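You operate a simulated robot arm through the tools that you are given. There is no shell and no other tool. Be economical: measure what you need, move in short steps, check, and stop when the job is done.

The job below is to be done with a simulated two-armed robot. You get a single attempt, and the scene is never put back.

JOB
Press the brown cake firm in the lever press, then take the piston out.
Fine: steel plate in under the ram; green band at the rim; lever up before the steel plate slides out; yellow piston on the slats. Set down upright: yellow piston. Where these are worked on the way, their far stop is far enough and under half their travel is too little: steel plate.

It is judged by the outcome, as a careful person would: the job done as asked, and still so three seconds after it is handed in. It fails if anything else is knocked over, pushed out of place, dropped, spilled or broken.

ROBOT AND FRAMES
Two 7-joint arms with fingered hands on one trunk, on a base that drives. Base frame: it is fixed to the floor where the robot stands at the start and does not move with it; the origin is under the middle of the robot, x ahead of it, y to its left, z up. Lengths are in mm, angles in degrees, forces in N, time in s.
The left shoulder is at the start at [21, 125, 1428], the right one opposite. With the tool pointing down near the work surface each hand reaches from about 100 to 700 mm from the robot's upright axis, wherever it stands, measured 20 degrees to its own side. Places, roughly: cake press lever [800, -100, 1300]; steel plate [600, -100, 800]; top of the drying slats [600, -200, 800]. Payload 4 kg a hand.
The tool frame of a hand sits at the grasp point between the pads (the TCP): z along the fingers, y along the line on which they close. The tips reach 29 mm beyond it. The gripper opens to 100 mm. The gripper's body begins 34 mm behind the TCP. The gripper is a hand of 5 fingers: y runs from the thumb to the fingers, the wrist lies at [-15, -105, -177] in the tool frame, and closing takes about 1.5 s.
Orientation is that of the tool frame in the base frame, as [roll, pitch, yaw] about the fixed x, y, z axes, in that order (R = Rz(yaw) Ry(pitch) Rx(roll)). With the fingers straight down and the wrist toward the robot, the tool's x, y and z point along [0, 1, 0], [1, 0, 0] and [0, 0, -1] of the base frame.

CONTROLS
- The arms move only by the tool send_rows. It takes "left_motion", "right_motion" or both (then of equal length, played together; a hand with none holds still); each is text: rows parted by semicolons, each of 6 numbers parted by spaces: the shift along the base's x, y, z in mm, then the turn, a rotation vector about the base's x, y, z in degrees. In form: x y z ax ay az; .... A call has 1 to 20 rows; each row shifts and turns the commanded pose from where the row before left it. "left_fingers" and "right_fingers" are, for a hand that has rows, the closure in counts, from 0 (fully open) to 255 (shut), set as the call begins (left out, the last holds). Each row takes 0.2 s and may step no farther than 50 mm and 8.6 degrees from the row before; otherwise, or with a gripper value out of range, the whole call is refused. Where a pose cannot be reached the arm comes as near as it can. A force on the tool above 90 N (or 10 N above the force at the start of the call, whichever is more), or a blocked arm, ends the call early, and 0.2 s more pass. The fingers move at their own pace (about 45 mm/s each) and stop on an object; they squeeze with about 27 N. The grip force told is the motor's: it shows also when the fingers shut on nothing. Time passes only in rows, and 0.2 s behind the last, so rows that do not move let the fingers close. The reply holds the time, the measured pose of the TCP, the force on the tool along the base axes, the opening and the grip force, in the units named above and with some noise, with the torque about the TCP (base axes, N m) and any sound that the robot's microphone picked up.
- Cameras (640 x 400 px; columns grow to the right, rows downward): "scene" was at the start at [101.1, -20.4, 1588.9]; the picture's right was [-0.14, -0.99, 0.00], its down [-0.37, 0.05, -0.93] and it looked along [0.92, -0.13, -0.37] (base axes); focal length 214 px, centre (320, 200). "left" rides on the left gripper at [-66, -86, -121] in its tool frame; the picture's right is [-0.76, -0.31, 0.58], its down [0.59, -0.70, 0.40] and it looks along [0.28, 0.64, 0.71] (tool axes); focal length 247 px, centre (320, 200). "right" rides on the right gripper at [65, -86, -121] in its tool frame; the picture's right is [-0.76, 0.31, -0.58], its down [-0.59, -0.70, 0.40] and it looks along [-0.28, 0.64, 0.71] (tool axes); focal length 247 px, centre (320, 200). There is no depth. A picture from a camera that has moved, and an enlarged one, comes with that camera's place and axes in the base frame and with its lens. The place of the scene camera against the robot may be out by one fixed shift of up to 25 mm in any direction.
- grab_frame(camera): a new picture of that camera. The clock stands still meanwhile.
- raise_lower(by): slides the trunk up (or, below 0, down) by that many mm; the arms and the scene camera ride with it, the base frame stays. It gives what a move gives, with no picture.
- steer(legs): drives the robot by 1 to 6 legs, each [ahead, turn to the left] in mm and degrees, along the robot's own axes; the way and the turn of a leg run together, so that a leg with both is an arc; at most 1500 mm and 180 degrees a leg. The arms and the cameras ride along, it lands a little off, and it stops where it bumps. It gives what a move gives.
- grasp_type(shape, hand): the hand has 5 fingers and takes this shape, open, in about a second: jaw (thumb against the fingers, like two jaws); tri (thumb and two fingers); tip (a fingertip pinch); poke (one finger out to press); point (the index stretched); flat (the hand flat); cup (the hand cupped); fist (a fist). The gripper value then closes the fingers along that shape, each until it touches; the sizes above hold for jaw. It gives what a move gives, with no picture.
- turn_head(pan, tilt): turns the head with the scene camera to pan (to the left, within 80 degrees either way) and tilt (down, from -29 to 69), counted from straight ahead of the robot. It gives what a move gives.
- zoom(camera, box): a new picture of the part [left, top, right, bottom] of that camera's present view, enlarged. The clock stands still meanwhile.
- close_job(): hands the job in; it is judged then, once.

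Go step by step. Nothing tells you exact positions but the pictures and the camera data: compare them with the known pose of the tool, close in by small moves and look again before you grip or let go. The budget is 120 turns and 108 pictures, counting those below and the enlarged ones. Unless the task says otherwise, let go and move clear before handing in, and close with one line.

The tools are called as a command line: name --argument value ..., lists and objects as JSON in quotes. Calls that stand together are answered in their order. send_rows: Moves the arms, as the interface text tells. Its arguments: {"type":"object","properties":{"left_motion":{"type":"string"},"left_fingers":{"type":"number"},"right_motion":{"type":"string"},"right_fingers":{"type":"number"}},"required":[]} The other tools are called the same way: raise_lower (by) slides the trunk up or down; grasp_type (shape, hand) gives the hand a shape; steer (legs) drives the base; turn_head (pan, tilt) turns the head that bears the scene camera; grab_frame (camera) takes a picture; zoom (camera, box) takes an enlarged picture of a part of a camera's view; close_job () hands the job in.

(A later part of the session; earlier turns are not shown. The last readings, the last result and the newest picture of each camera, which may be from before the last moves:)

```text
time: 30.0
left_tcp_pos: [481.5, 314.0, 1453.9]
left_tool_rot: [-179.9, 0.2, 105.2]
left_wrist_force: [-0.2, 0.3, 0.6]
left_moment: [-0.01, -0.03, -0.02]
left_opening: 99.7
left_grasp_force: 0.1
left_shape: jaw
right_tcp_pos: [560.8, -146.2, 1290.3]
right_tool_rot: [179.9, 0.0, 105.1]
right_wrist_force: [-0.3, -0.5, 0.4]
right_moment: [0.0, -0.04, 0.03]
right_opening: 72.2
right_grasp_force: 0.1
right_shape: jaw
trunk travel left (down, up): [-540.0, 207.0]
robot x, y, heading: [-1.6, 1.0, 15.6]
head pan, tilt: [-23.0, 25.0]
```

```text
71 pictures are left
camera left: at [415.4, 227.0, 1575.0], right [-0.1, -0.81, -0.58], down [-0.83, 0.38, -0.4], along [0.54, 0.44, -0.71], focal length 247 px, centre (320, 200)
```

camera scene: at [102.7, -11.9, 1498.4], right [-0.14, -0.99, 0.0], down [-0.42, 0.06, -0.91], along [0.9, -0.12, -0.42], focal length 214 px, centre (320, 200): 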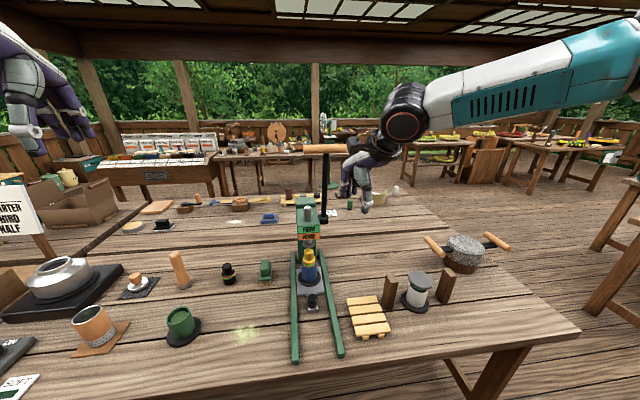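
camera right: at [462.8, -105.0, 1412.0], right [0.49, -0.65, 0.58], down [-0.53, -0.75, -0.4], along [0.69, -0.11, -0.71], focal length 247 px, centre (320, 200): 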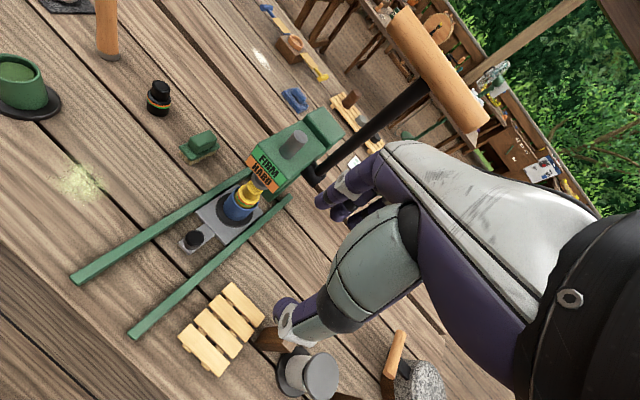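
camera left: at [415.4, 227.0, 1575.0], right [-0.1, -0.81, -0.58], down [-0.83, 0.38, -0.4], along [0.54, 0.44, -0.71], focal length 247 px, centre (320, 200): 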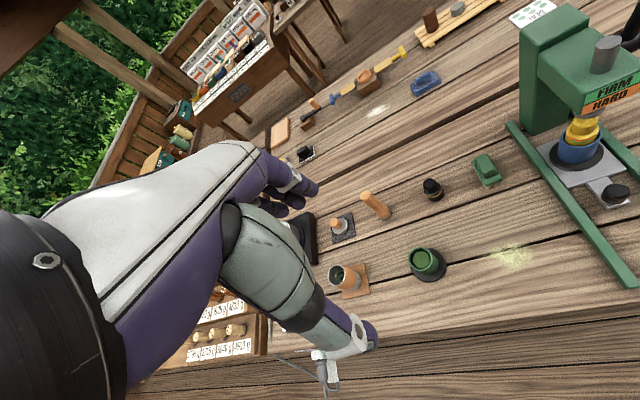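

Handle centre ≈[756,-113,1360], spanning y −56…−176. I'll raise the hand, square its yaw to 90, and come above the right half of the handle.

send_rows --right_motion "0 0 48 0 0 -5;0 0 48 0 0 -5;10 -2 45 0 0 -5;40 -2 15 0 0 0;45 0 0 0 0 0;45 0 0 0 0 0;45 0 0 0 0 0;10 0 0 0 0 0;0 0 0 0 0 0" --right_fingers 0

grab_frame --camera "right"

grab_frame --camera "scene"

```text
time: 32.0
left_tcp_pos: [482.2, 313.2, 1452.1]
left_tool_rot: [-179.9, 0.0, 105.0]
left_wrist_force: [-0.5, 0.0, 0.0]
left_moment: [0.0, 0.01, -0.01]
left_opening: 99.9
left_grasp_force: 0.0
left_shape: jaw
right_tcp_pos: [755.2, -156.5, 1440.6]
right_tool_rot: [180.0, 0.1, 90.0]
right_wrist_force: [0.7, -0.1, -0.7]
right_moment: [-0.01, 0.0, 0.02]
right_opening: 99.9
right_grasp_force: 0.1
right_shape: jaw
right hand out of reach, approached as far as the arm can: row 8
trunk travel left (down, up): [-540.0, 207.0]
robot x, y, heading: [-3.3, -0.4, 15.4]
head pan, tilt: [-23.0, 25.0]
```

```text
70 pictures are left
camera right: at [670.7, -90.5, 1560.9], right [0.31, -0.76, 0.58], down [-0.7, -0.59, -0.4], along [0.64, -0.28, -0.71], focal length 247 px, centre (320, 200)
```

right: 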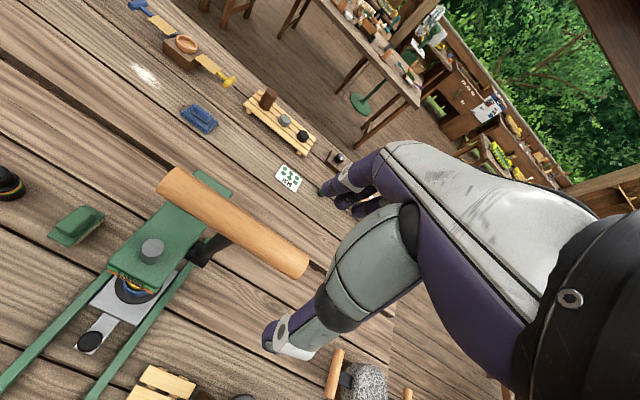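

```text
69 pictures are left
camera scene: at [104.9, -12.2, 1498.3], right [-0.14, -0.99, 0.0], down [-0.42, 0.06, -0.91], along [0.9, -0.12, -0.42], focal length 214 px, centre (320, 200)
```

scene: 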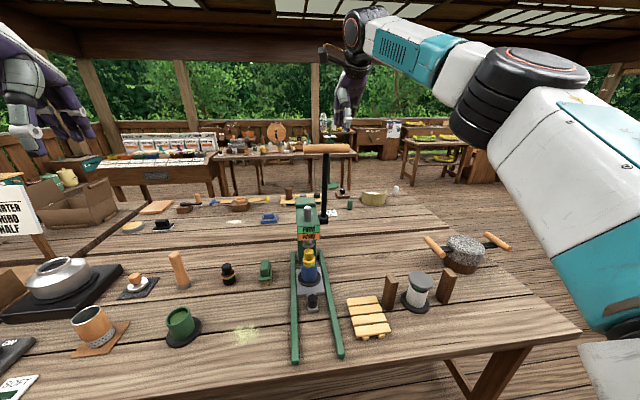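

The handle is at ≈[770,-110,1353]. Moving down over its right half.

send_rows --right_motion "0 2 -20 0 0 0;6 2 -20 0 0 0;9 0 -10 0 0 0;0 0 0 0 0 0"

grab_frame --camera "right"

zoom --camera "scene" --box '[272, 90, 400, 170]'

```text
time: 33.0
left_tcp_pos: [481.8, 313.7, 1453.1]
left_tool_rot: [-179.8, 0.0, 105.2]
left_wrist_force: [0.1, 0.1, 0.3]
left_moment: [0.03, -0.02, -0.02]
left_opening: 100.0
left_grasp_force: 0.1
left_shape: jaw
right_tcp_pos: [767.2, -151.8, 1392.0]
right_tool_rot: [-180.0, 0.0, 90.1]
right_wrist_force: [0.1, -0.6, 0.7]
right_moment: [-0.01, -0.02, -0.01]
right_opening: 100.0
right_grasp_force: 0.1
right_shape: jaw
trunk travel left (down, up): [-540.0, 207.0]
robot x, y, heading: [2.7, -1.5, 15.2]
head pan, tilt: [-23.0, 25.0]
```

```text
68 pictures are left
camera right: at [683.1, -86.1, 1512.6], right [0.31, -0.76, 0.58], down [-0.7, -0.59, -0.4], along [0.64, -0.28, -0.71], focal length 247 px, centre (320, 200)
```

right: 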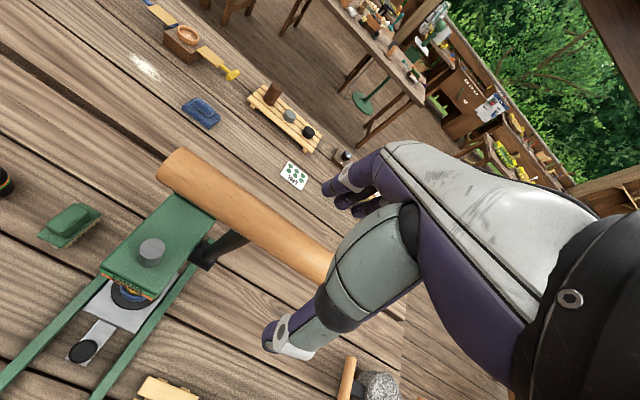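

```text
5.00 times, centred on (336, 130) of scene
camera zoom: at [103.1, -12.1, 1498.4], right [-0.14, -0.99, 0.0], down [-0.42, 0.06, -0.91], along [0.9, -0.12, -0.42], focal length 1072 px, centre (240, 550)
```

zoom: 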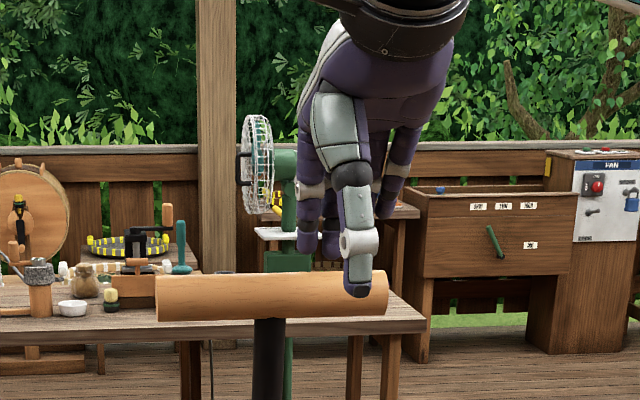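

The thumb sits just inside the handle's right end, clear of the stem. Lowering onto the bar and closing.

send_rows --right_motion "1 1 -12 0 0 0;1 1 -12 0 0 0;0 1 -12 0 0 0;0 0 0 0 0 0"

grab_frame --camera "right"

zoom --camera "scene" --box '[272, 100, 400, 180]'

```text
time: 34.0
left_tcp_pos: [480.6, 313.9, 1453.1]
left_tool_rot: [-179.9, 0.2, 105.2]
left_wrist_force: [0.9, -0.5, 0.0]
left_moment: [-0.04, 0.0, -0.01]
left_opening: 99.8
left_grasp_force: 0.1
left_shape: jaw
right_tcp_pos: [768.3, -148.1, 1355.3]
right_tool_rot: [180.0, -0.1, 90.0]
right_wrist_force: [0.1, -0.8, 0.1]
right_moment: [-0.02, -0.01, -0.01]
right_opening: 99.8
right_grasp_force: 0.0
right_shape: jaw
trunk travel left (down, up): [-540.0, 207.0]
robot x, y, heading: [1.3, -1.3, 15.1]
head pan, tilt: [-23.0, 25.0]
```

```text
66 pictures are left
camera right: at [684.2, -82.7, 1476.9], right [0.31, -0.76, 0.58], down [-0.7, -0.59, -0.4], along [0.64, -0.28, -0.71], focal length 247 px, centre (320, 200)
```

right: 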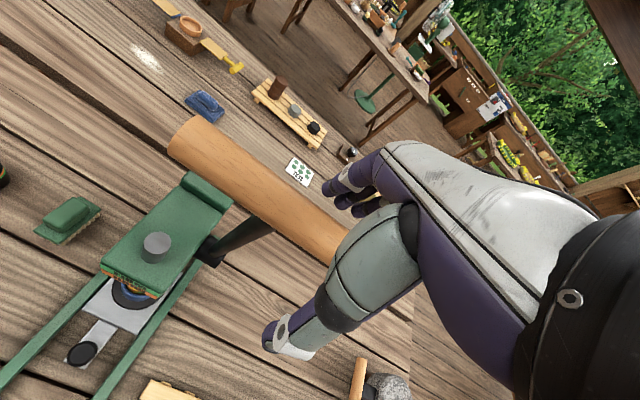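

```text
5.00 times, centred on (336, 140) of scene
camera zoom: at [102.8, -11.8, 1498.5], right [-0.14, -0.99, 0.0], down [-0.42, 0.06, -0.91], along [0.9, -0.12, -0.42], focal length 1072 px, centre (240, 500)
```

zoom: 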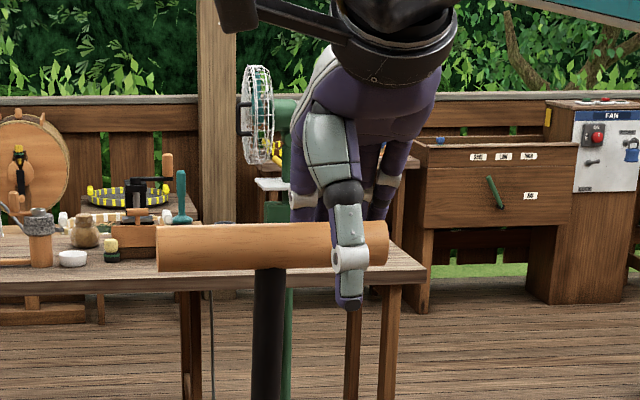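

Positioned around the bar. Closing.

send_rows --right_motion "0 0 0 0 0 0;0 0 0 0 0 0;0 0 0 0 0 0;0 0 0 0 0 0;0 0 0 0 0 0;0 0 0 0 0 0;0 0 0 0 0 0;0 0 0 0 0 0" --right_fingers 255

zoom --camera "scene" --box '[256, 120, 384, 200]'

zoom --camera "scene" --box '[280, 225, 344, 265]'

```text
time: 35.8
left_tcp_pos: [481.6, 312.9, 1454.0]
left_tool_rot: [-179.9, 0.0, 105.3]
left_wrist_force: [1.4, 0.4, 0.1]
left_moment: [0.0, -0.01, -0.01]
left_opening: 99.9
left_grasp_force: 0.0
left_shape: jaw
right_tcp_pos: [769.3, -148.5, 1353.4]
right_tool_rot: [-179.8, 0.1, 89.9]
right_wrist_force: [0.5, -0.3, -9.1]
right_moment: [0.04, 0.04, 0.13]
right_opening: 17.3
right_grasp_force: 27.0
right_shape: jaw
trunk travel left (down, up): [-540.0, 207.0]
robot x, y, heading: [-3.2, 1.9, 15.3]
head pan, tilt: [-23.0, 25.0]
```

```text
5.00 times, centred on (320, 160) of scene
camera zoom: at [104.0, -12.1, 1498.3], right [-0.14, -0.99, 0.0], down [-0.42, 0.06, -0.91], along [0.9, -0.12, -0.42], focal length 1072 px, centre (320, 400)
```

zoom: 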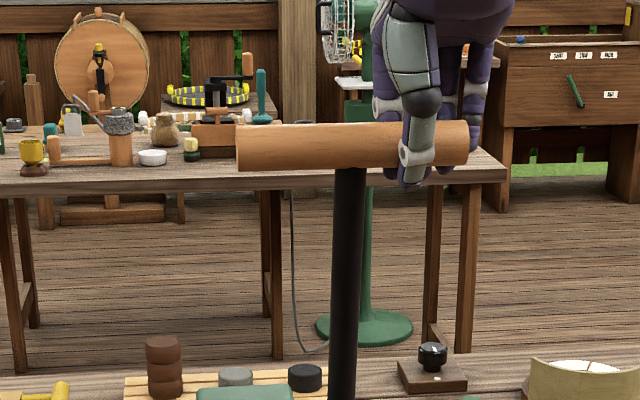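

```text
10.00 times, centred on (312, 245) of scene
camera zoom: at [104.0, -12.1, 1498.3], right [-0.14, -0.99, 0.0], down [-0.42, 0.06, -0.91], along [0.9, -0.12, -0.42], focal length 2145 px, centre (400, -250)
```

zoom: 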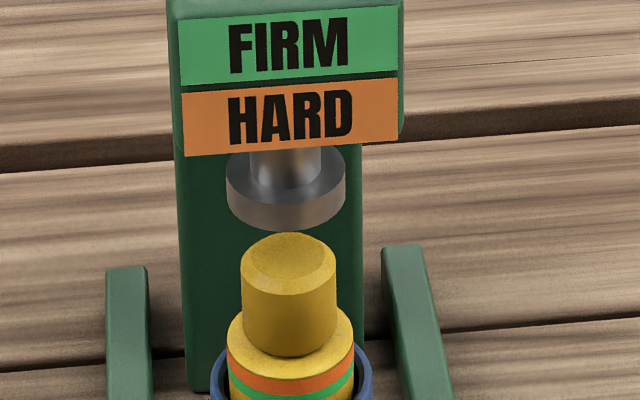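

Gripped. I'll pull the lever toward the robot along its arc (radius ≈293 about [822,1068]), rotating the hand with it, and watch the ram.

send_rows --right_motion "-15 0 -3.1 0 -3 0;-14.8 0 -3.9 0 -3 0;-14.6 0 -4.7 0 -3 0;0 0 0 0 0 0"

grab_frame --camera "scene"

zoom --camera "scene" --box '[280, 225, 344, 265]'

```text
time: 36.8
left_tcp_pos: [482.4, 314.0, 1453.4]
left_tool_rot: [-179.9, 0.0, 105.2]
left_wrist_force: [-0.1, -0.6, 0.3]
left_moment: [-0.01, 0.02, -0.02]
left_opening: 99.8
left_grasp_force: 0.0
left_shape: jaw
right_tcp_pos: [726.3, -148.7, 1342.1]
right_tool_rot: [171.1, 0.1, 90.0]
right_wrist_force: [1.2, 2.2, -12.6]
right_moment: [-0.03, 0.03, 0.16]
right_opening: 17.3
right_grasp_force: 27.3
right_shape: jaw
trunk travel left (down, up): [-540.0, 207.0]
robot x, y, heading: [-0.6, -0.7, 15.4]
head pan, tilt: [-23.0, 25.0]
```

```text
62 pictures are left
camera scene: at [104.6, -11.7, 1498.2], right [-0.14, -0.99, 0.0], down [-0.42, 0.06, -0.91], along [0.9, -0.12, -0.42], focal length 214 px, centre (320, 200)
```

scene: 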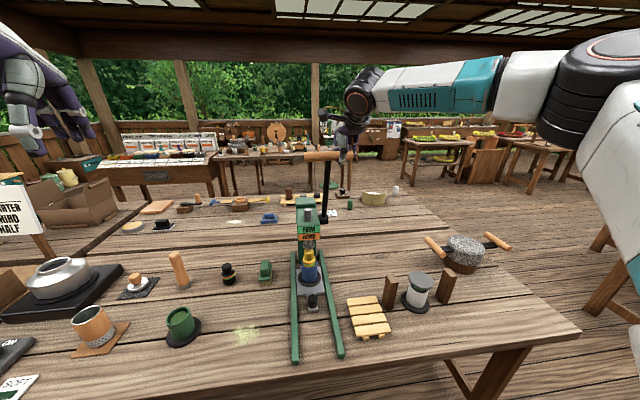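

```text
10.00 times, centred on (312, 245) of scene
camera zoom: at [104.6, -11.7, 1498.2], right [-0.14, -0.99, 0.0], down [-0.42, 0.06, -0.91], along [0.9, -0.12, -0.42], focal length 2145 px, centre (400, -250)
```

zoom: 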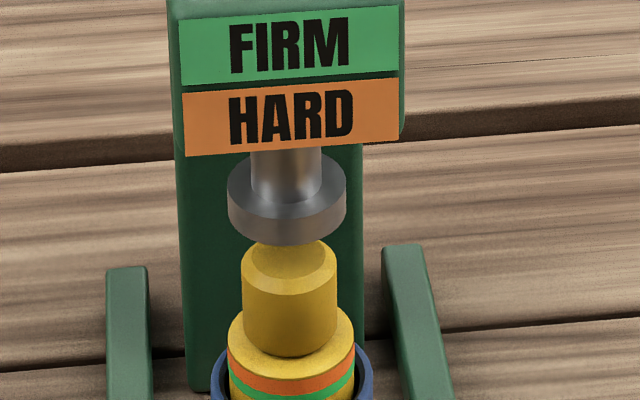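

The ram descends (~6 mm for 9°), with small forces. Continuing along the arc.

send_rows --right_motion "-23.7 0 -9.5 0 -5 0;-22.9 0 -11.5 0 -5 0;-21.7 0 -13.4 0 -5 0;-20.5 0 -15.3 0 -5 0;0 0 0 0 0 0"

zoom --camera "scene" --box '[272, 140, 400, 220]'

zoom --camera "scene" --box '[280, 225, 344, 265]'

```text
time: 38.0
left_tcp_pos: [483.6, 313.6, 1451.8]
left_tool_rot: [-179.8, 0.0, 105.2]
left_wrist_force: [-0.2, 0.1, 0.8]
left_moment: [-0.01, -0.03, -0.01]
left_opening: 99.7
left_grasp_force: 0.0
left_shape: jaw
right_tcp_pos: [639.4, -147.4, 1291.5]
right_tool_rot: [151.2, -0.1, 90.1]
right_wrist_force: [7.9, 3.5, -13.1]
right_moment: [-0.07, -0.01, 0.15]
right_opening: 17.2
right_grasp_force: 27.2
right_shape: jaw
trunk travel left (down, up): [-540.0, 207.0]
robot x, y, heading: [-0.5, 2.0, 15.0]
head pan, tilt: [-23.0, 25.0]
```

```text
5.00 times, centred on (336, 180) of scene
camera zoom: at [105.9, -11.5, 1498.1], right [-0.14, -0.99, 0.0], down [-0.42, 0.06, -0.91], along [0.9, -0.12, -0.42], focal length 1072 px, centre (240, 300)
```

zoom: 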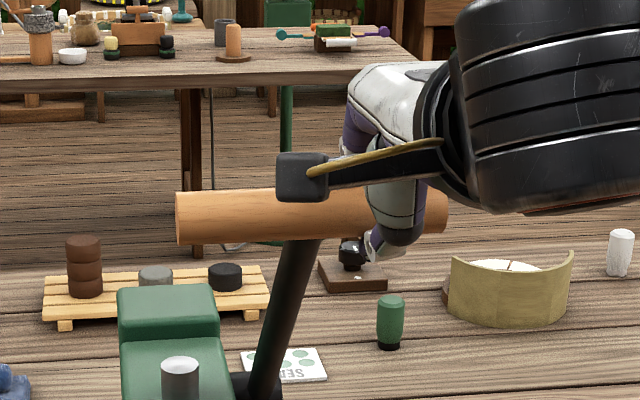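

```text
10.00 times, centred on (312, 245) of scene
camera zoom: at [105.9, -11.5, 1498.1], right [-0.14, -0.99, 0.0], down [-0.42, 0.06, -0.91], along [0.9, -0.12, -0.42], focal length 2145 px, centre (400, -250)
```

zoom: 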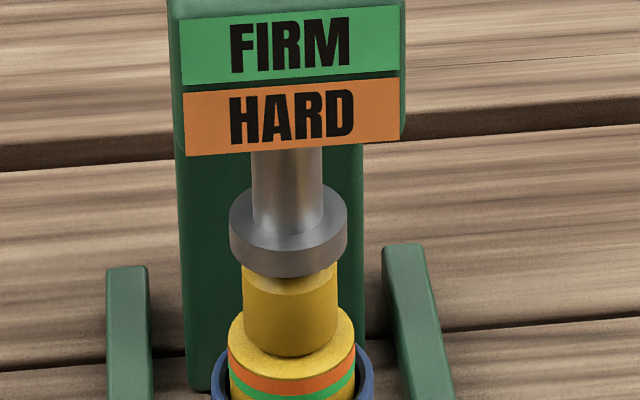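

The ram is nearly touching the piston. Viewing the bands and rim more closely for the pressing stage.

zoom --camera "scene" --box '[288, 240, 336, 270]'

grab_frame --camera "left"

```text
13.33 times, centred on (312, 255) of scene
camera zoom: at [105.9, -11.5, 1498.1], right [-0.14, -0.99, 0.0], down [-0.42, 0.06, -0.91], along [0.9, -0.12, -0.42], focal length 2860 px, centre (427, -533)
```

zoom: 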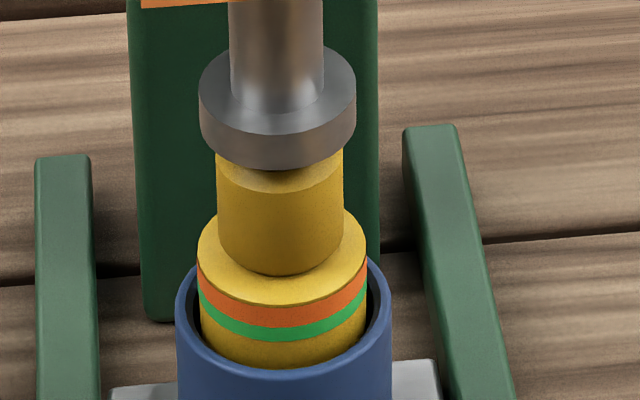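

```text
57 pictures are left
camera left: at [418.8, 227.5, 1573.9], right [-0.1, -0.81, -0.58], down [-0.83, 0.38, -0.4], along [0.54, 0.44, -0.72], focal length 247 px, centre (320, 200)
```

left: 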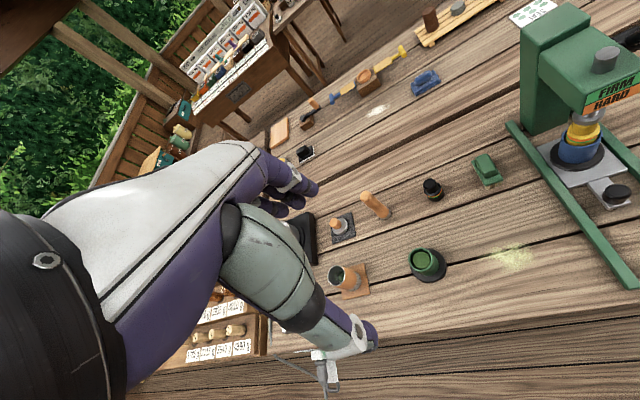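

By the scale here, the ram is still ~9 mm above the piston, and the green band needs ~10 mm of travel to reach the rim. Next 10° of lever.

send_rows --right_motion "-19.1 0 -17 0 -5 0;-17.5 0 -18.6 0 -5 0;0 0 0 0 0 0"

zoom --camera "scene" --box '[288, 240, 336, 270]'

```text
time: 38.8
left_tcp_pos: [483.5, 314.6, 1452.2]
left_tool_rot: [-179.9, 0.0, 105.1]
left_wrist_force: [0.2, -1.2, -0.3]
left_moment: [0.07, 0.0, -0.03]
left_opening: 99.7
left_grasp_force: 0.1
left_shape: jaw
right_tcp_pos: [603.3, -147.6, 1257.6]
right_tool_rot: [141.2, 0.1, 90.1]
right_wrist_force: [13.5, 4.1, -12.2]
right_moment: [-0.08, -0.01, 0.18]
right_opening: 17.6
right_grasp_force: 27.2
right_shape: jaw
trunk travel left (down, up): [-540.0, 207.0]
robot x, y, heading: [-1.0, -0.6, 15.2]
head pan, tilt: [-23.0, 25.0]
```

```text
13.33 times, centred on (312, 255) of scene
camera zoom: at [106.6, -11.1, 1498.1], right [-0.14, -0.99, 0.0], down [-0.42, 0.06, -0.91], along [0.9, -0.12, -0.43], focal length 2860 px, centre (427, -533)
```

zoom: 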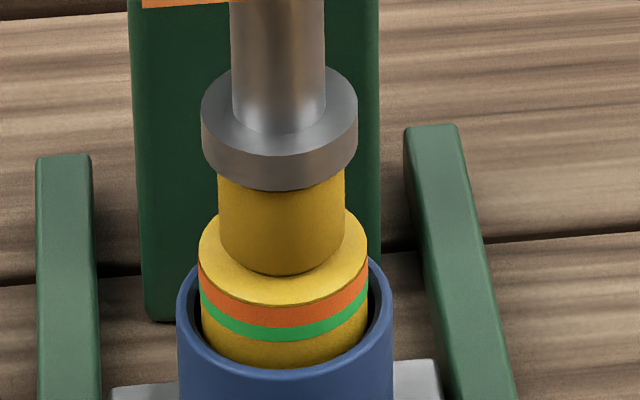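

Contact is a couple of degrees away. Advancing 9° more in small rows.

send_rows --right_motion "-9.7 0 -11.9 0 -3 0;-9.1 0 -12.4 0 -3 0;-8.4 0 -12.8 0 -3 0;0 0 0 0 0 0"

zoom --camera "scene" --box '[288, 240, 336, 270]'

```text
time: 39.8
left_tcp_pos: [485.7, 313.9, 1451.3]
left_tool_rot: [-179.8, 0.1, 105.1]
left_wrist_force: [-0.2, -0.1, -0.3]
left_moment: [-0.01, 0.02, -0.01]
left_opening: 99.9
left_grasp_force: 0.1
left_shape: jaw
right_tcp_pos: [576.1, -147.7, 1220.9]
right_tool_rot: [132.1, 0.0, 90.0]
right_wrist_force: [20.3, 3.9, -9.2]
right_moment: [-0.13, -0.05, 0.24]
right_opening: 17.1
right_grasp_force: 26.9
right_shape: jaw
trunk travel left (down, up): [-540.0, 207.0]
robot x, y, heading: [0.2, -2.2, 15.2]
head pan, tilt: [-23.0, 25.0]
```

```text
13.33 times, centred on (312, 255) of scene
camera zoom: at [107.6, -11.2, 1498.0], right [-0.14, -0.99, 0.0], down [-0.42, 0.06, -0.9], along [0.9, -0.12, -0.43], focal length 2860 px, centre (427, -533)
```

zoom: 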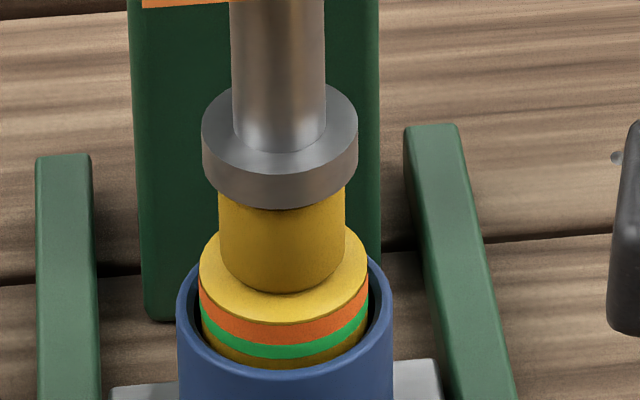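

The piston has begun to sink; the green band is just above the rim. About 4° more, easing slightly inward along the lever.

send_rows --right_motion "-4.2 0 -9.4 0 -2 0;-3.9 0 -9.6 0 -2 0;0 0 0 0 0 0"

zoom --camera "scene" --box '[288, 240, 336, 270]'

zoom --camera "left" --box '[544, 90, 624, 170]'

```text
time: 40.6
left_tcp_pos: [484.2, 313.9, 1451.5]
left_tool_rot: [-179.8, 0.0, 105.3]
left_wrist_force: [-0.2, -0.6, 0.4]
left_moment: [0.02, 0.0, 0.03]
left_opening: 99.9
left_grasp_force: 0.0
left_shape: jaw
right_tcp_pos: [566.1, -147.2, 1201.1]
right_tool_rot: [128.0, 0.0, 90.1]
right_wrist_force: [15.1, 2.6, -5.9]
right_moment: [-0.17, -0.07, 0.16]
right_opening: 17.1
right_grasp_force: 27.2
right_shape: jaw
trunk travel left (down, up): [-540.0, 207.0]
robot x, y, heading: [-0.8, 4.8, 15.2]
head pan, tilt: [-23.0, 25.0]
```

```text
13.33 times, centred on (312, 255) of scene
camera zoom: at [106.4, -11.5, 1498.1], right [-0.14, -0.99, 0.0], down [-0.42, 0.06, -0.91], along [0.9, -0.12, -0.43], focal length 2860 px, centre (427, -533)
```

zoom: 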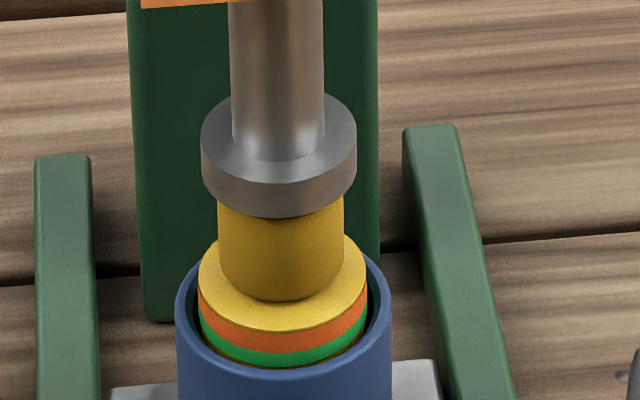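

```text
5.00 times, centred on (584, 130) of left
camera zoom: at [419.3, 227.5, 1573.8], right [-0.1, -0.81, -0.58], down [-0.83, 0.38, -0.4], along [0.54, 0.44, -0.72], focal length 1235 px, centre (-1000, 550)
```

zoom: 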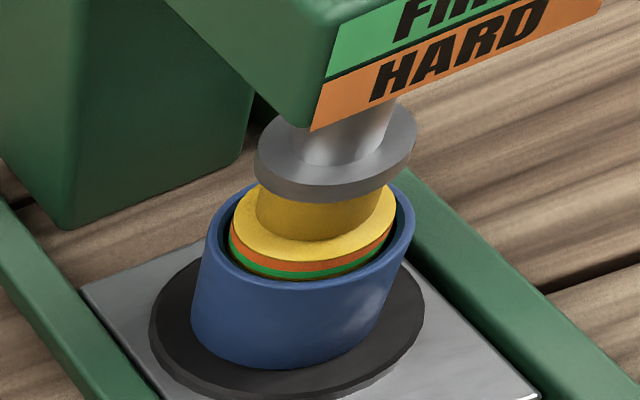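

The green band seems to be at the rim. Zooming tighter to judge the exact position.

zoom --camera "scene" --box '[299, 256, 323, 271]'

zoom --camera "left" --box '[564, 118, 604, 158]'

```text
16.00 times, centred on (311, 264) of scene
camera zoom: at [106.4, -11.5, 1498.1], right [-0.14, -0.99, 0.0], down [-0.42, 0.06, -0.91], along [0.9, -0.12, -0.43], focal length 3432 px, centre (464, -816)
```

zoom: 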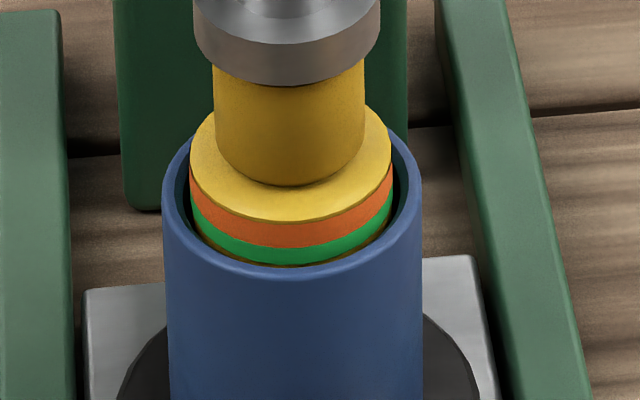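

```text
10.00 times, centred on (584, 138) of left
camera zoom: at [419.3, 227.5, 1573.8], right [-0.1, -0.81, -0.58], down [-0.83, 0.38, -0.4], along [0.54, 0.44, -0.72], focal length 2470 px, centre (-2320, 820)
```

zoom: 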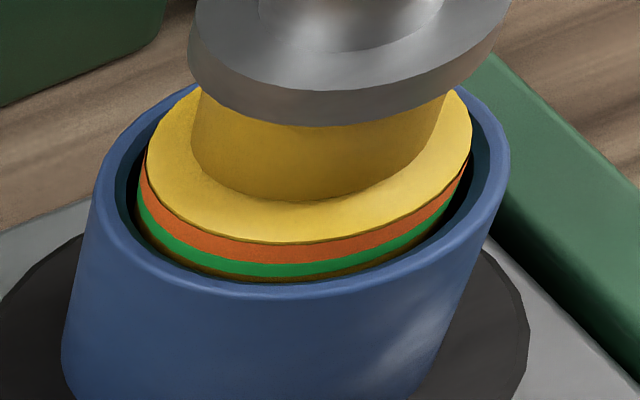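

Green is centred to within ~0.6 mm of the rim plane. I'll add one more degree, hold a moment, and check.

send_rows --right_motion "-1.5 0 -4.9 0 -1 0;0 0 0 0 0 0;0 0 0 0 0 0"

zoom --camera "scene" --box '[299, 256, 323, 271]'

```text
time: 41.4
left_tcp_pos: [484.6, 313.7, 1452.6]
left_tool_rot: [-179.8, 0.0, 105.2]
left_wrist_force: [-0.2, -0.3, -0.1]
left_moment: [0.02, 0.04, 0.02]
left_opening: 99.7
left_grasp_force: 0.0
left_shape: jaw
right_tcp_pos: [565.3, -147.4, 1196.0]
right_tool_rot: [127.1, 0.0, 90.0]
right_wrist_force: [11.8, 1.2, -5.1]
right_moment: [-0.16, -0.06, 0.11]
right_opening: 17.5
right_grasp_force: 27.0
right_shape: jaw
trunk travel left (down, up): [-540.0, 207.0]
robot x, y, heading: [2.2, 5.4, 15.1]
head pan, tilt: [-23.0, 25.0]
```

```text
16.00 times, centred on (311, 264) of scene
camera zoom: at [105.8, -11.6, 1498.2], right [-0.14, -0.99, 0.0], down [-0.42, 0.06, -0.91], along [0.9, -0.12, -0.42], focal length 3432 px, centre (464, -816)
```

zoom: 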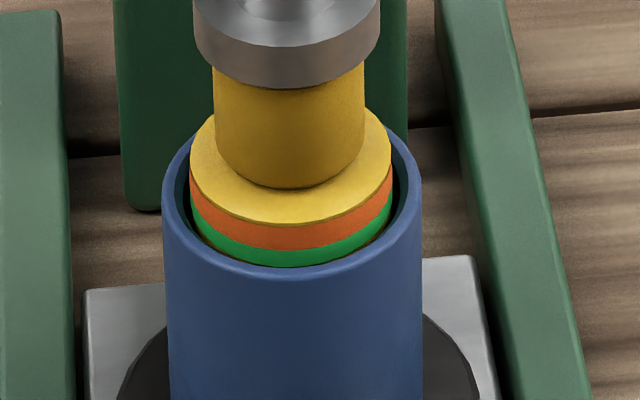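

Green is centred on the rim. Now returning the lever up along the same arc.

send_rows --right_motion "12.2 0 22.4 0 5 0;14.1 0 21.3 0 5 0;15.9 0 20 0 5 0;17.6 0 18.5 0 5 0;19.1 0 16.9 0 5 0;20.4 0 15.1 0 5 0;21.7 0 13.2 0 5 0;22.8 0 11.3 0 5 0;23.6 0 9.3 0 5 0;24.6 0 6.9 0 5 0;15 0 3.1 0 3 0;0 0 0 0 0 0"

grab_frame --camera "scene"

zoom --camera "scene" --box '[280, 225, 344, 275]'

```text
time: 44.0
left_tcp_pos: [483.0, 313.1, 1452.8]
left_tool_rot: [-180.0, 0.0, 105.2]
left_wrist_force: [1.0, 0.2, 0.5]
left_moment: [0.02, -0.03, -0.01]
left_opening: 99.8
left_grasp_force: 0.0
left_shape: jaw
right_tcp_pos: [770.7, -148.1, 1354.4]
right_tool_rot: [-179.8, 0.0, 90.1]
right_wrist_force: [-1.1, -1.2, -10.2]
right_moment: [0.09, 0.12, 0.13]
right_opening: 17.7
right_grasp_force: 26.5
right_shape: jaw
trunk travel left (down, up): [-540.0, 207.0]
robot x, y, heading: [2.8, -0.7, 15.1]
head pan, tilt: [-23.0, 25.0]
```

```text
49 pictures are left
camera scene: at [104.2, -12.2, 1498.3], right [-0.14, -0.99, 0.0], down [-0.42, 0.06, -0.91], along [0.9, -0.12, -0.42], focal length 214 px, centre (320, 200)
```

scene: 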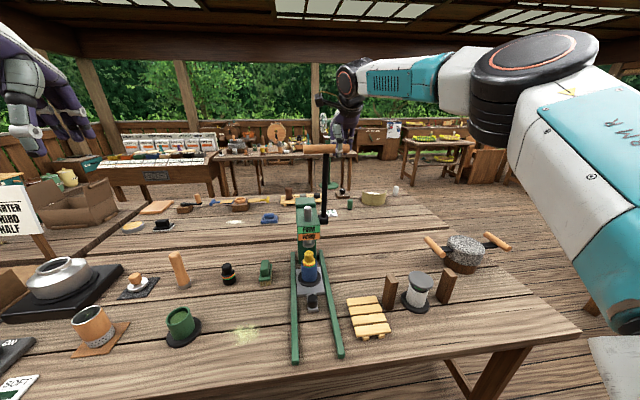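

```text
8.00 times, centred on (312, 250) of scene
camera zoom: at [104.2, -12.2, 1498.3], right [-0.14, -0.99, 0.0], down [-0.42, 0.06, -0.91], along [0.9, -0.12, -0.42], focal length 1716 px, centre (384, -200)
```

zoom: 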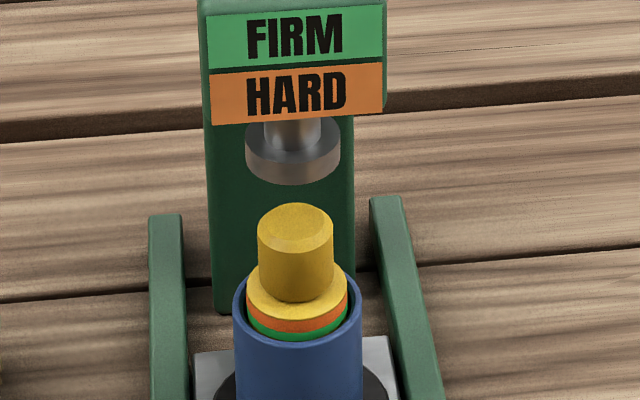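

Lever is up, the ram is at its original height, and the piston kept its depth. Opening the hand and lifting straight off the bar.

send_rows --right_motion "0 0 0 0 0 0;0 0 0 0 0 0;0 0 0 0 0 0;0 0 0 0 0 0;0 0 0 0 0 0;0 0 0 0 0 0;0 0 0 0 0 0" --right_fingers 0

send_rows --right_motion "-2 -1 25 0 0 0;-4 -1 35 0 0 0;-6 -1 25 0 0 0;-30 0 0 0 0 0;-45 0 0 0 0 0;-45 0 0 0 0 5;-45 0 0 0 0 5;-40 0 -20 0 0 5;0 0 -45 0 0 0;0 0 0 0 0 0"

grab_frame --camera "scene"

```text
time: 45.6
left_tcp_pos: [481.1, 314.1, 1453.7]
left_tool_rot: [-180.0, 0.1, 105.2]
left_wrist_force: [0.2, 0.0, -0.5]
left_moment: [-0.01, 0.02, 0.0]
left_opening: 99.8
left_grasp_force: 0.1
left_shape: jaw
right_tcp_pos: [768.4, -148.6, 1355.5]
right_tool_rot: [180.0, -0.1, 90.1]
right_wrist_force: [0.6, -0.4, 0.1]
right_moment: [0.0, 0.02, 0.0]
right_opening: 99.8
right_grasp_force: 0.2
right_shape: jaw
trunk travel left (down, up): [-540.0, 207.0]
robot x, y, heading: [0.1, 1.6, 15.2]
head pan, tilt: [-23.0, 25.0]
```

```text
time: 47.8
left_tcp_pos: [480.4, 313.9, 1453.7]
left_tool_rot: [-180.0, 0.0, 105.3]
left_wrist_force: [0.2, -0.7, 0.9]
left_moment: [0.02, -0.01, 0.0]
left_opening: 99.8
left_grasp_force: 0.1
left_shape: jaw
right_tcp_pos: [553.2, -156.6, 1366.4]
right_tool_rot: [179.9, 0.0, 105.1]
right_wrist_force: [-0.9, -0.5, -0.1]
right_moment: [0.0, 0.0, -0.01]
right_opening: 100.0
right_grasp_force: 0.1
right_shape: jaw
right hand out of reach, approached as far as the arm can: row 3
trunk travel left (down, up): [-540.0, 207.0]
robot x, y, heading: [1.3, 1.9, 15.3]
head pan, tilt: [-23.0, 25.0]
```

```text
47 pictures are left
camera scene: at [101.9, -11.9, 1498.6], right [-0.14, -0.99, 0.0], down [-0.42, 0.06, -0.91], along [0.9, -0.12, -0.42], focal length 214 px, centre (320, 200)
```

scene: 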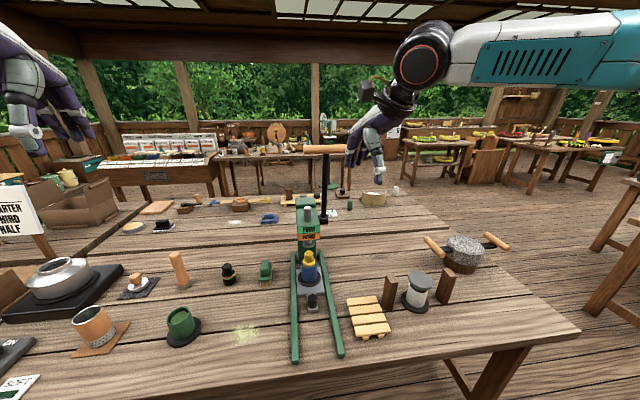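

The lever stays up. Lowering the trunk and going back to the plate knob.

raise_lower --by -230

turn_head --pan -23 --tilt 45

send_rows --right_motion "8 11 -40 0 0 0;15 20 -30 0 0 0;20 30 -30 0 0 0;30 25 -40 0 0 0;20 20 -40 0 0 0;4 0 -40 0 0 0;0 0 0 0 0 0" --right_fingers 70

grab_frame --camera "right"

grab_frame --camera "scene"

```text
time: 50.2
left_tcp_pos: [480.8, 313.4, 1224.0]
left_tool_rot: [-180.0, 0.1, 105.1]
left_wrist_force: [-0.7, 0.0, -0.8]
left_moment: [0.03, -0.02, 0.01]
left_opening: 99.9
left_grasp_force: 0.1
left_shape: jaw
right_tcp_pos: [552.6, -156.6, 1137.0]
right_tool_rot: [-179.9, 0.0, 105.1]
right_wrist_force: [-0.3, -0.2, -0.2]
right_moment: [0.0, -0.01, -0.02]
right_opening: 99.9
right_grasp_force: 0.0
right_shape: jaw
trunk travel left (down, up): [-310.0, 437.0]
robot x, y, heading: [2.2, -1.9, 15.4]
head pan, tilt: [-23.0, 25.0]
```

```text
time: 51.1
left_tcp_pos: [480.8, 313.9, 1224.1]
left_tool_rot: [179.9, 0.1, 105.2]
left_wrist_force: [0.5, -0.5, -0.8]
left_moment: [-0.06, 0.04, 0.03]
left_opening: 99.8
left_grasp_force: 0.0
left_shape: jaw
right_tcp_pos: [553.6, -157.0, 1137.1]
right_tool_rot: [-180.0, 0.0, 105.0]
right_wrist_force: [0.1, -0.6, 1.0]
right_moment: [0.0, -0.01, 0.03]
right_opening: 99.6
right_grasp_force: 0.0
right_shape: jaw
trunk travel left (down, up): [-310.0, 437.0]
robot x, y, heading: [-0.9, 1.5, 15.3]
head pan, tilt: [-23.0, 45.0]
```

```text
refused: row 4 steps farther than a row can; nothing moved
```

```text
46 pictures are left
camera right: at [455.4, -115.8, 1257.8], right [0.49, -0.65, 0.58], down [-0.53, -0.75, -0.4], along [0.69, -0.11, -0.71], focal length 247 px, centre (320, 200)
```

right: 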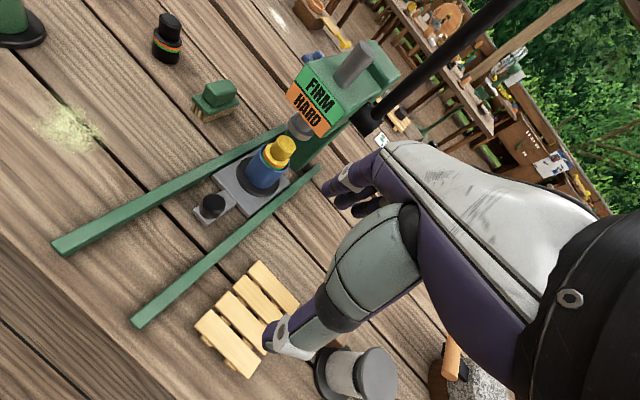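

```text
45 pictures are left
camera scene: at [127.3, -0.8, 1234.9], right [-0.14, -0.99, 0.0], down [-0.7, 0.1, -0.71], along [0.7, -0.1, -0.71], focal length 214 px, centre (320, 200)
```

scene: 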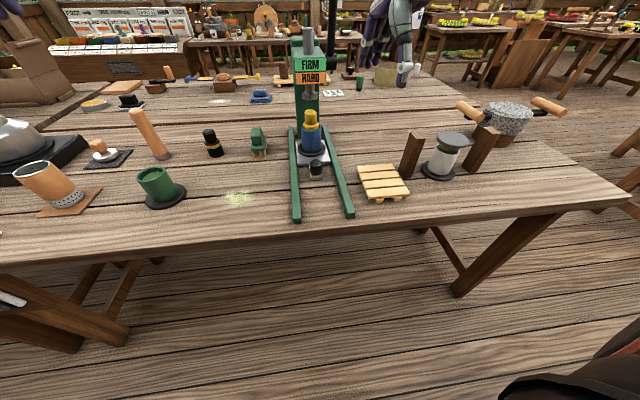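

send_rows --right_motion "5 27 -40 0 0 0;5 27 -40 0 0 0;5 27 -40 0 0 0;5 26 -40 0 0 0;25 0 -20 0 0 0;25 0 -20 0 0 0;24 0 -20 0 0 0;0 0 0 0 0 0" --right_fingers 40

zoom --camera "right" --box '[160, 130, 480, 330]'

zoom --camera "scene" --box '[256, 90, 384, 190]'

```text
time: 52.9
left_tcp_pos: [481.3, 313.3, 1224.4]
left_tool_rot: [-179.8, 0.1, 105.2]
left_wrist_force: [0.0, 1.1, -0.2]
left_moment: [0.02, 0.0, -0.01]
left_opening: 99.8
left_grasp_force: 0.2
left_shape: jaw
right_tcp_pos: [648.3, -49.5, 917.6]
right_tool_rot: [180.0, -0.1, 105.2]
right_wrist_force: [-0.9, -0.2, 0.6]
right_moment: [0.0, 0.02, 0.0]
right_opening: 84.6
right_grasp_force: 0.0
right_shape: jaw
trunk travel left (down, up): [-310.0, 437.0]
robot x, y, heading: [0.7, -2.0, 15.1]
head pan, tilt: [-23.0, 45.0]
```

```text
2.00 times, centred on (320, 230) of right
camera zoom: at [549.5, -8.7, 1038.0], right [0.49, -0.65, 0.58], down [-0.53, -0.75, -0.4], along [0.69, -0.11, -0.71], focal length 494 px, centre (320, 140)
```

zoom: 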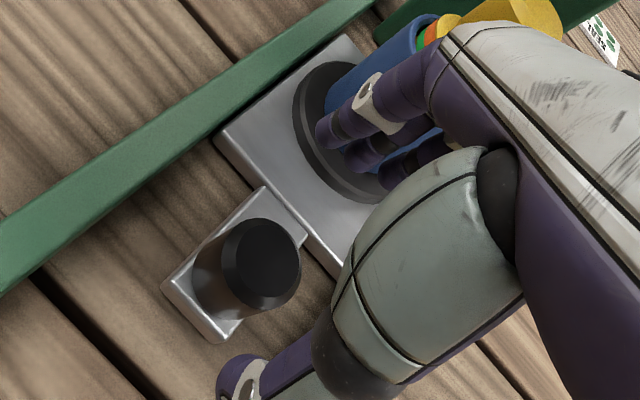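

```text
4.00 times, centred on (320, 140) of scene
camera zoom: at [127.0, -0.7, 1234.9], right [-0.14, -0.99, 0.0], down [-0.7, 0.1, -0.71], along [0.7, -0.1, -0.71], focal length 858 px, centre (320, 440)
```

zoom: 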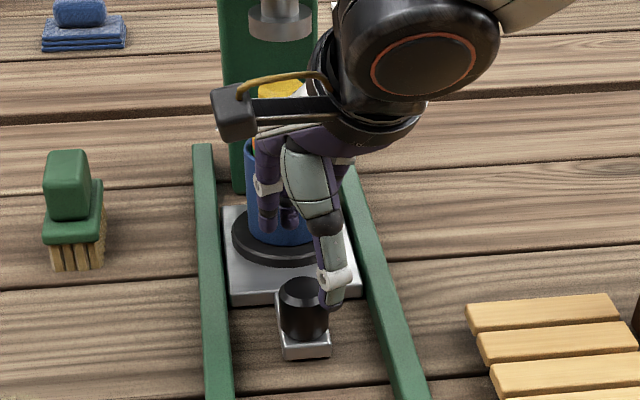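

The knob is directly under at ≈[648,-51]. Descending and gripping.

send_rows --right_motion "0 -1 -15 0 0 0;0 0 -15 0 0 0;0 0 -12 0 0 0;0 0 0 0 0 0"

send_rows --right_motion "0 0 0 0 0 0;0 0 0 0 0 0;0 0 0 0 0 0;0 0 0 0 0 0;0 0 0 0 0 0;0 0 0 0 0 0;0 0 0 0 0 0" --right_fingers 255

send_rows --right_motion "-8 0 0 0 0 0;-12 0 0 0 0 0;-12 0 0 0 0 0;-12 0 0 0 0 0;-12 0 0 0 0 0;-12 0 0 0 0 0;-12 0 0 0 0 0;-12 0 0 0 0 0;-12 0 0 0 0 0;-12 0 0 0 0 0;-12 0 0 0 0 0;-12 0 0 0 0 0;0 0 0 0 0 0"

grab_frame --camera "scene"

```text
time: 53.9
left_tcp_pos: [480.6, 313.7, 1222.5]
left_tool_rot: [-179.9, 0.1, 105.3]
left_wrist_force: [-0.9, 0.0, -0.5]
left_moment: [0.0, 0.01, 0.0]
left_opening: 99.8
left_grasp_force: 0.1
left_shape: jaw
right_tcp_pos: [647.7, -51.5, 874.5]
right_tool_rot: [-179.9, 0.0, 105.0]
right_wrist_force: [-0.2, 0.2, -0.5]
right_moment: [-0.01, -0.04, 0.0]
right_opening: 84.9
right_grasp_force: 0.1
right_shape: jaw
trunk travel left (down, up): [-310.0, 437.0]
robot x, y, heading: [-1.9, 0.2, 15.1]
head pan, tilt: [-23.0, 45.0]
```

```text
time: 55.5
left_tcp_pos: [479.8, 313.0, 1223.9]
left_tool_rot: [-179.8, 0.1, 105.2]
left_wrist_force: [0.0, 0.3, 0.0]
left_moment: [0.0, -0.01, 0.02]
left_opening: 99.8
left_grasp_force: 0.2
left_shape: jaw
right_tcp_pos: [646.3, -50.6, 874.5]
right_tool_rot: [180.0, 0.1, 104.9]
right_wrist_force: [-4.3, -0.5, -0.6]
right_moment: [0.0, 0.04, -0.03]
right_opening: 27.6
right_grasp_force: 27.2
right_shape: jaw
trunk travel left (down, up): [-310.0, 437.0]
robot x, y, heading: [1.8, -1.3, 15.0]
head pan, tilt: [-23.0, 45.0]
```

```text
time: 58.3
left_tcp_pos: [481.1, 314.2, 1223.9]
left_tool_rot: [-179.9, 0.1, 105.1]
left_wrist_force: [-0.2, 0.4, -0.2]
left_moment: [-0.01, 0.01, -0.01]
left_opening: 99.9
left_grasp_force: 0.0
left_shape: jaw
right_tcp_pos: [507.5, -50.0, 873.8]
right_tool_rot: [-180.0, 0.0, 105.0]
right_wrist_force: [1.7, 2.3, -0.9]
right_moment: [0.07, -0.12, -0.01]
right_opening: 26.7
right_grasp_force: 26.8
right_shape: jaw
trunk travel left (down, up): [-310.0, 437.0]
robot x, y, heading: [-1.3, -1.1, 15.2]
head pan, tilt: [-23.0, 45.0]
```

```text
42 pictures are left
camera scene: at [127.4, -0.4, 1234.8], right [-0.14, -0.99, 0.0], down [-0.7, 0.1, -0.71], along [0.7, -0.1, -0.71], focal length 214 px, centre (320, 200)
```

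scene: 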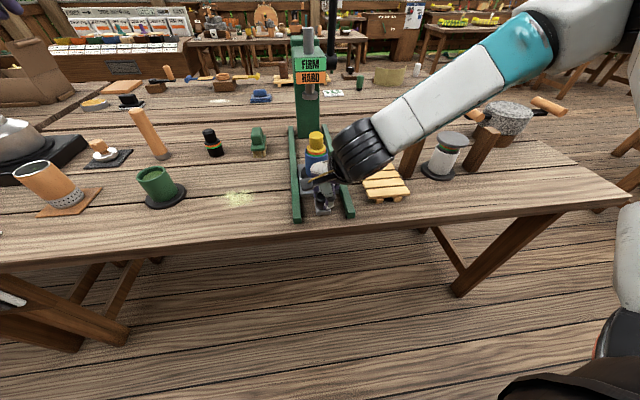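

Plate slid out easily; finishing the travel back to its starting position, then releasing.

send_rows --right_motion "-10 0 0 0 0 0;-10 0 0 0 0 0;-6 0 0 0 0 0;-4 0 0 0 0 0;0 0 0 0 0 0"

send_rows --right_motion "0 0 0 0 0 0;0 0 0 0 0 0;0 0 0 0 0 0;0 0 0 0 0 0;0 0 0 0 0 0;0 0 0 0 0 0" --right_fingers 40

send_rows --right_motion "0 0 20 0 0 0;0 0 40 0 0 0;0 0 45 0 0 0;0 0 45 0 0 0;0 -20 40 0 0 0;0 -40 10 0 0 0;0 0 0 0 0 0"

grab_frame --camera "scene"

grab_frame --camera "right"

```text
time: 59.5
left_tcp_pos: [481.1, 313.8, 1224.3]
left_tool_rot: [-179.8, 0.1, 105.2]
left_wrist_force: [0.0, 0.5, -0.5]
left_moment: [-0.01, 0.01, 0.02]
left_opening: 99.4
left_grasp_force: 0.0
left_shape: jaw
right_tcp_pos: [477.9, -50.9, 874.1]
right_tool_rot: [-180.0, 0.1, 105.1]
right_wrist_force: [2.9, 4.1, 0.0]
right_moment: [0.13, -0.15, 0.09]
right_opening: 26.4
right_grasp_force: 27.1
right_shape: jaw
trunk travel left (down, up): [-310.0, 437.0]
robot x, y, heading: [0.3, 1.8, 15.4]
head pan, tilt: [-23.0, 45.0]
```

```text
time: 60.9
left_tcp_pos: [480.5, 313.8, 1223.1]
left_tool_rot: [-179.9, 0.2, 105.3]
left_wrist_force: [0.7, -0.9, 0.4]
left_moment: [-0.01, 0.02, 0.03]
left_opening: 100.1
left_grasp_force: 0.0
left_shape: jaw
right_tcp_pos: [478.4, -51.5, 874.3]
right_tool_rot: [-180.0, 0.1, 105.0]
right_wrist_force: [0.0, -0.7, 0.4]
right_moment: [0.01, 0.02, 0.0]
right_opening: 84.2
right_grasp_force: 0.1
right_shape: jaw
trunk travel left (down, up): [-310.0, 437.0]
robot x, y, heading: [-0.4, 3.3, 15.5]
head pan, tilt: [-23.0, 45.0]
```

```text
time: 62.5
left_tcp_pos: [481.4, 314.2, 1223.7]
left_tool_rot: [-179.9, 0.1, 105.1]
left_wrist_force: [-0.6, 0.0, 0.3]
left_moment: [0.01, 0.03, -0.01]
left_opening: 99.9
left_grasp_force: 0.0
left_shape: jaw
right_tcp_pos: [478.7, -110.7, 1075.2]
right_tool_rot: [180.0, 0.0, 105.2]
right_wrist_force: [0.3, 0.6, -0.8]
right_moment: [-0.02, -0.01, 0.01]
right_opening: 84.2
right_grasp_force: 0.1
right_shape: jaw
trunk travel left (down, up): [-310.0, 437.0]
robot x, y, heading: [2.0, -0.3, 15.3]
head pan, tilt: [-23.0, 45.0]
```

```text
41 pictures are left
camera scene: at [127.3, -0.1, 1234.8], right [-0.14, -0.99, 0.0], down [-0.7, 0.1, -0.71], along [0.7, -0.1, -0.71], focal length 214 px, centre (320, 200)
```

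scene: 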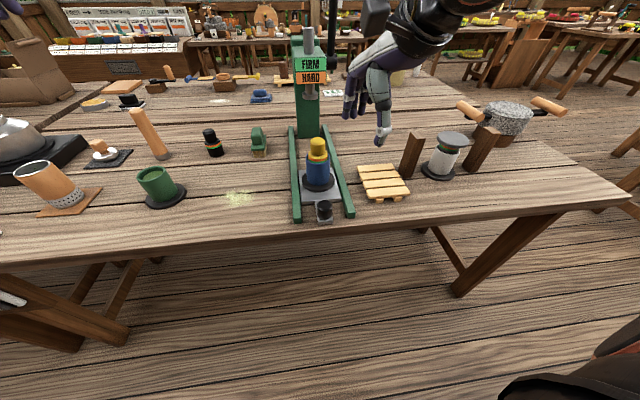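

```text
40 pictures are left
camera right: at [379.8, -69.7, 1196.0], right [0.49, -0.65, 0.58], down [-0.53, -0.75, -0.4], along [0.69, -0.11, -0.71], focal length 247 px, centre (320, 200)
```

right: 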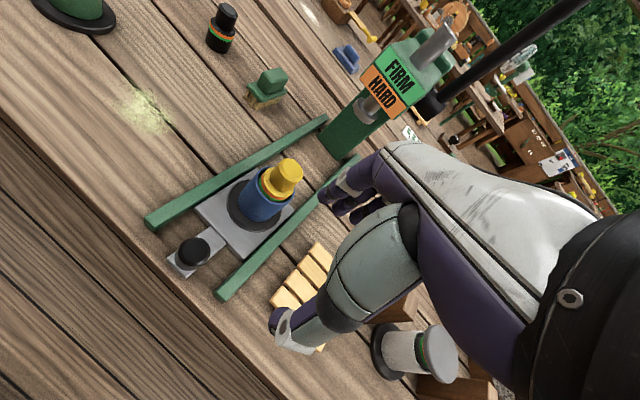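

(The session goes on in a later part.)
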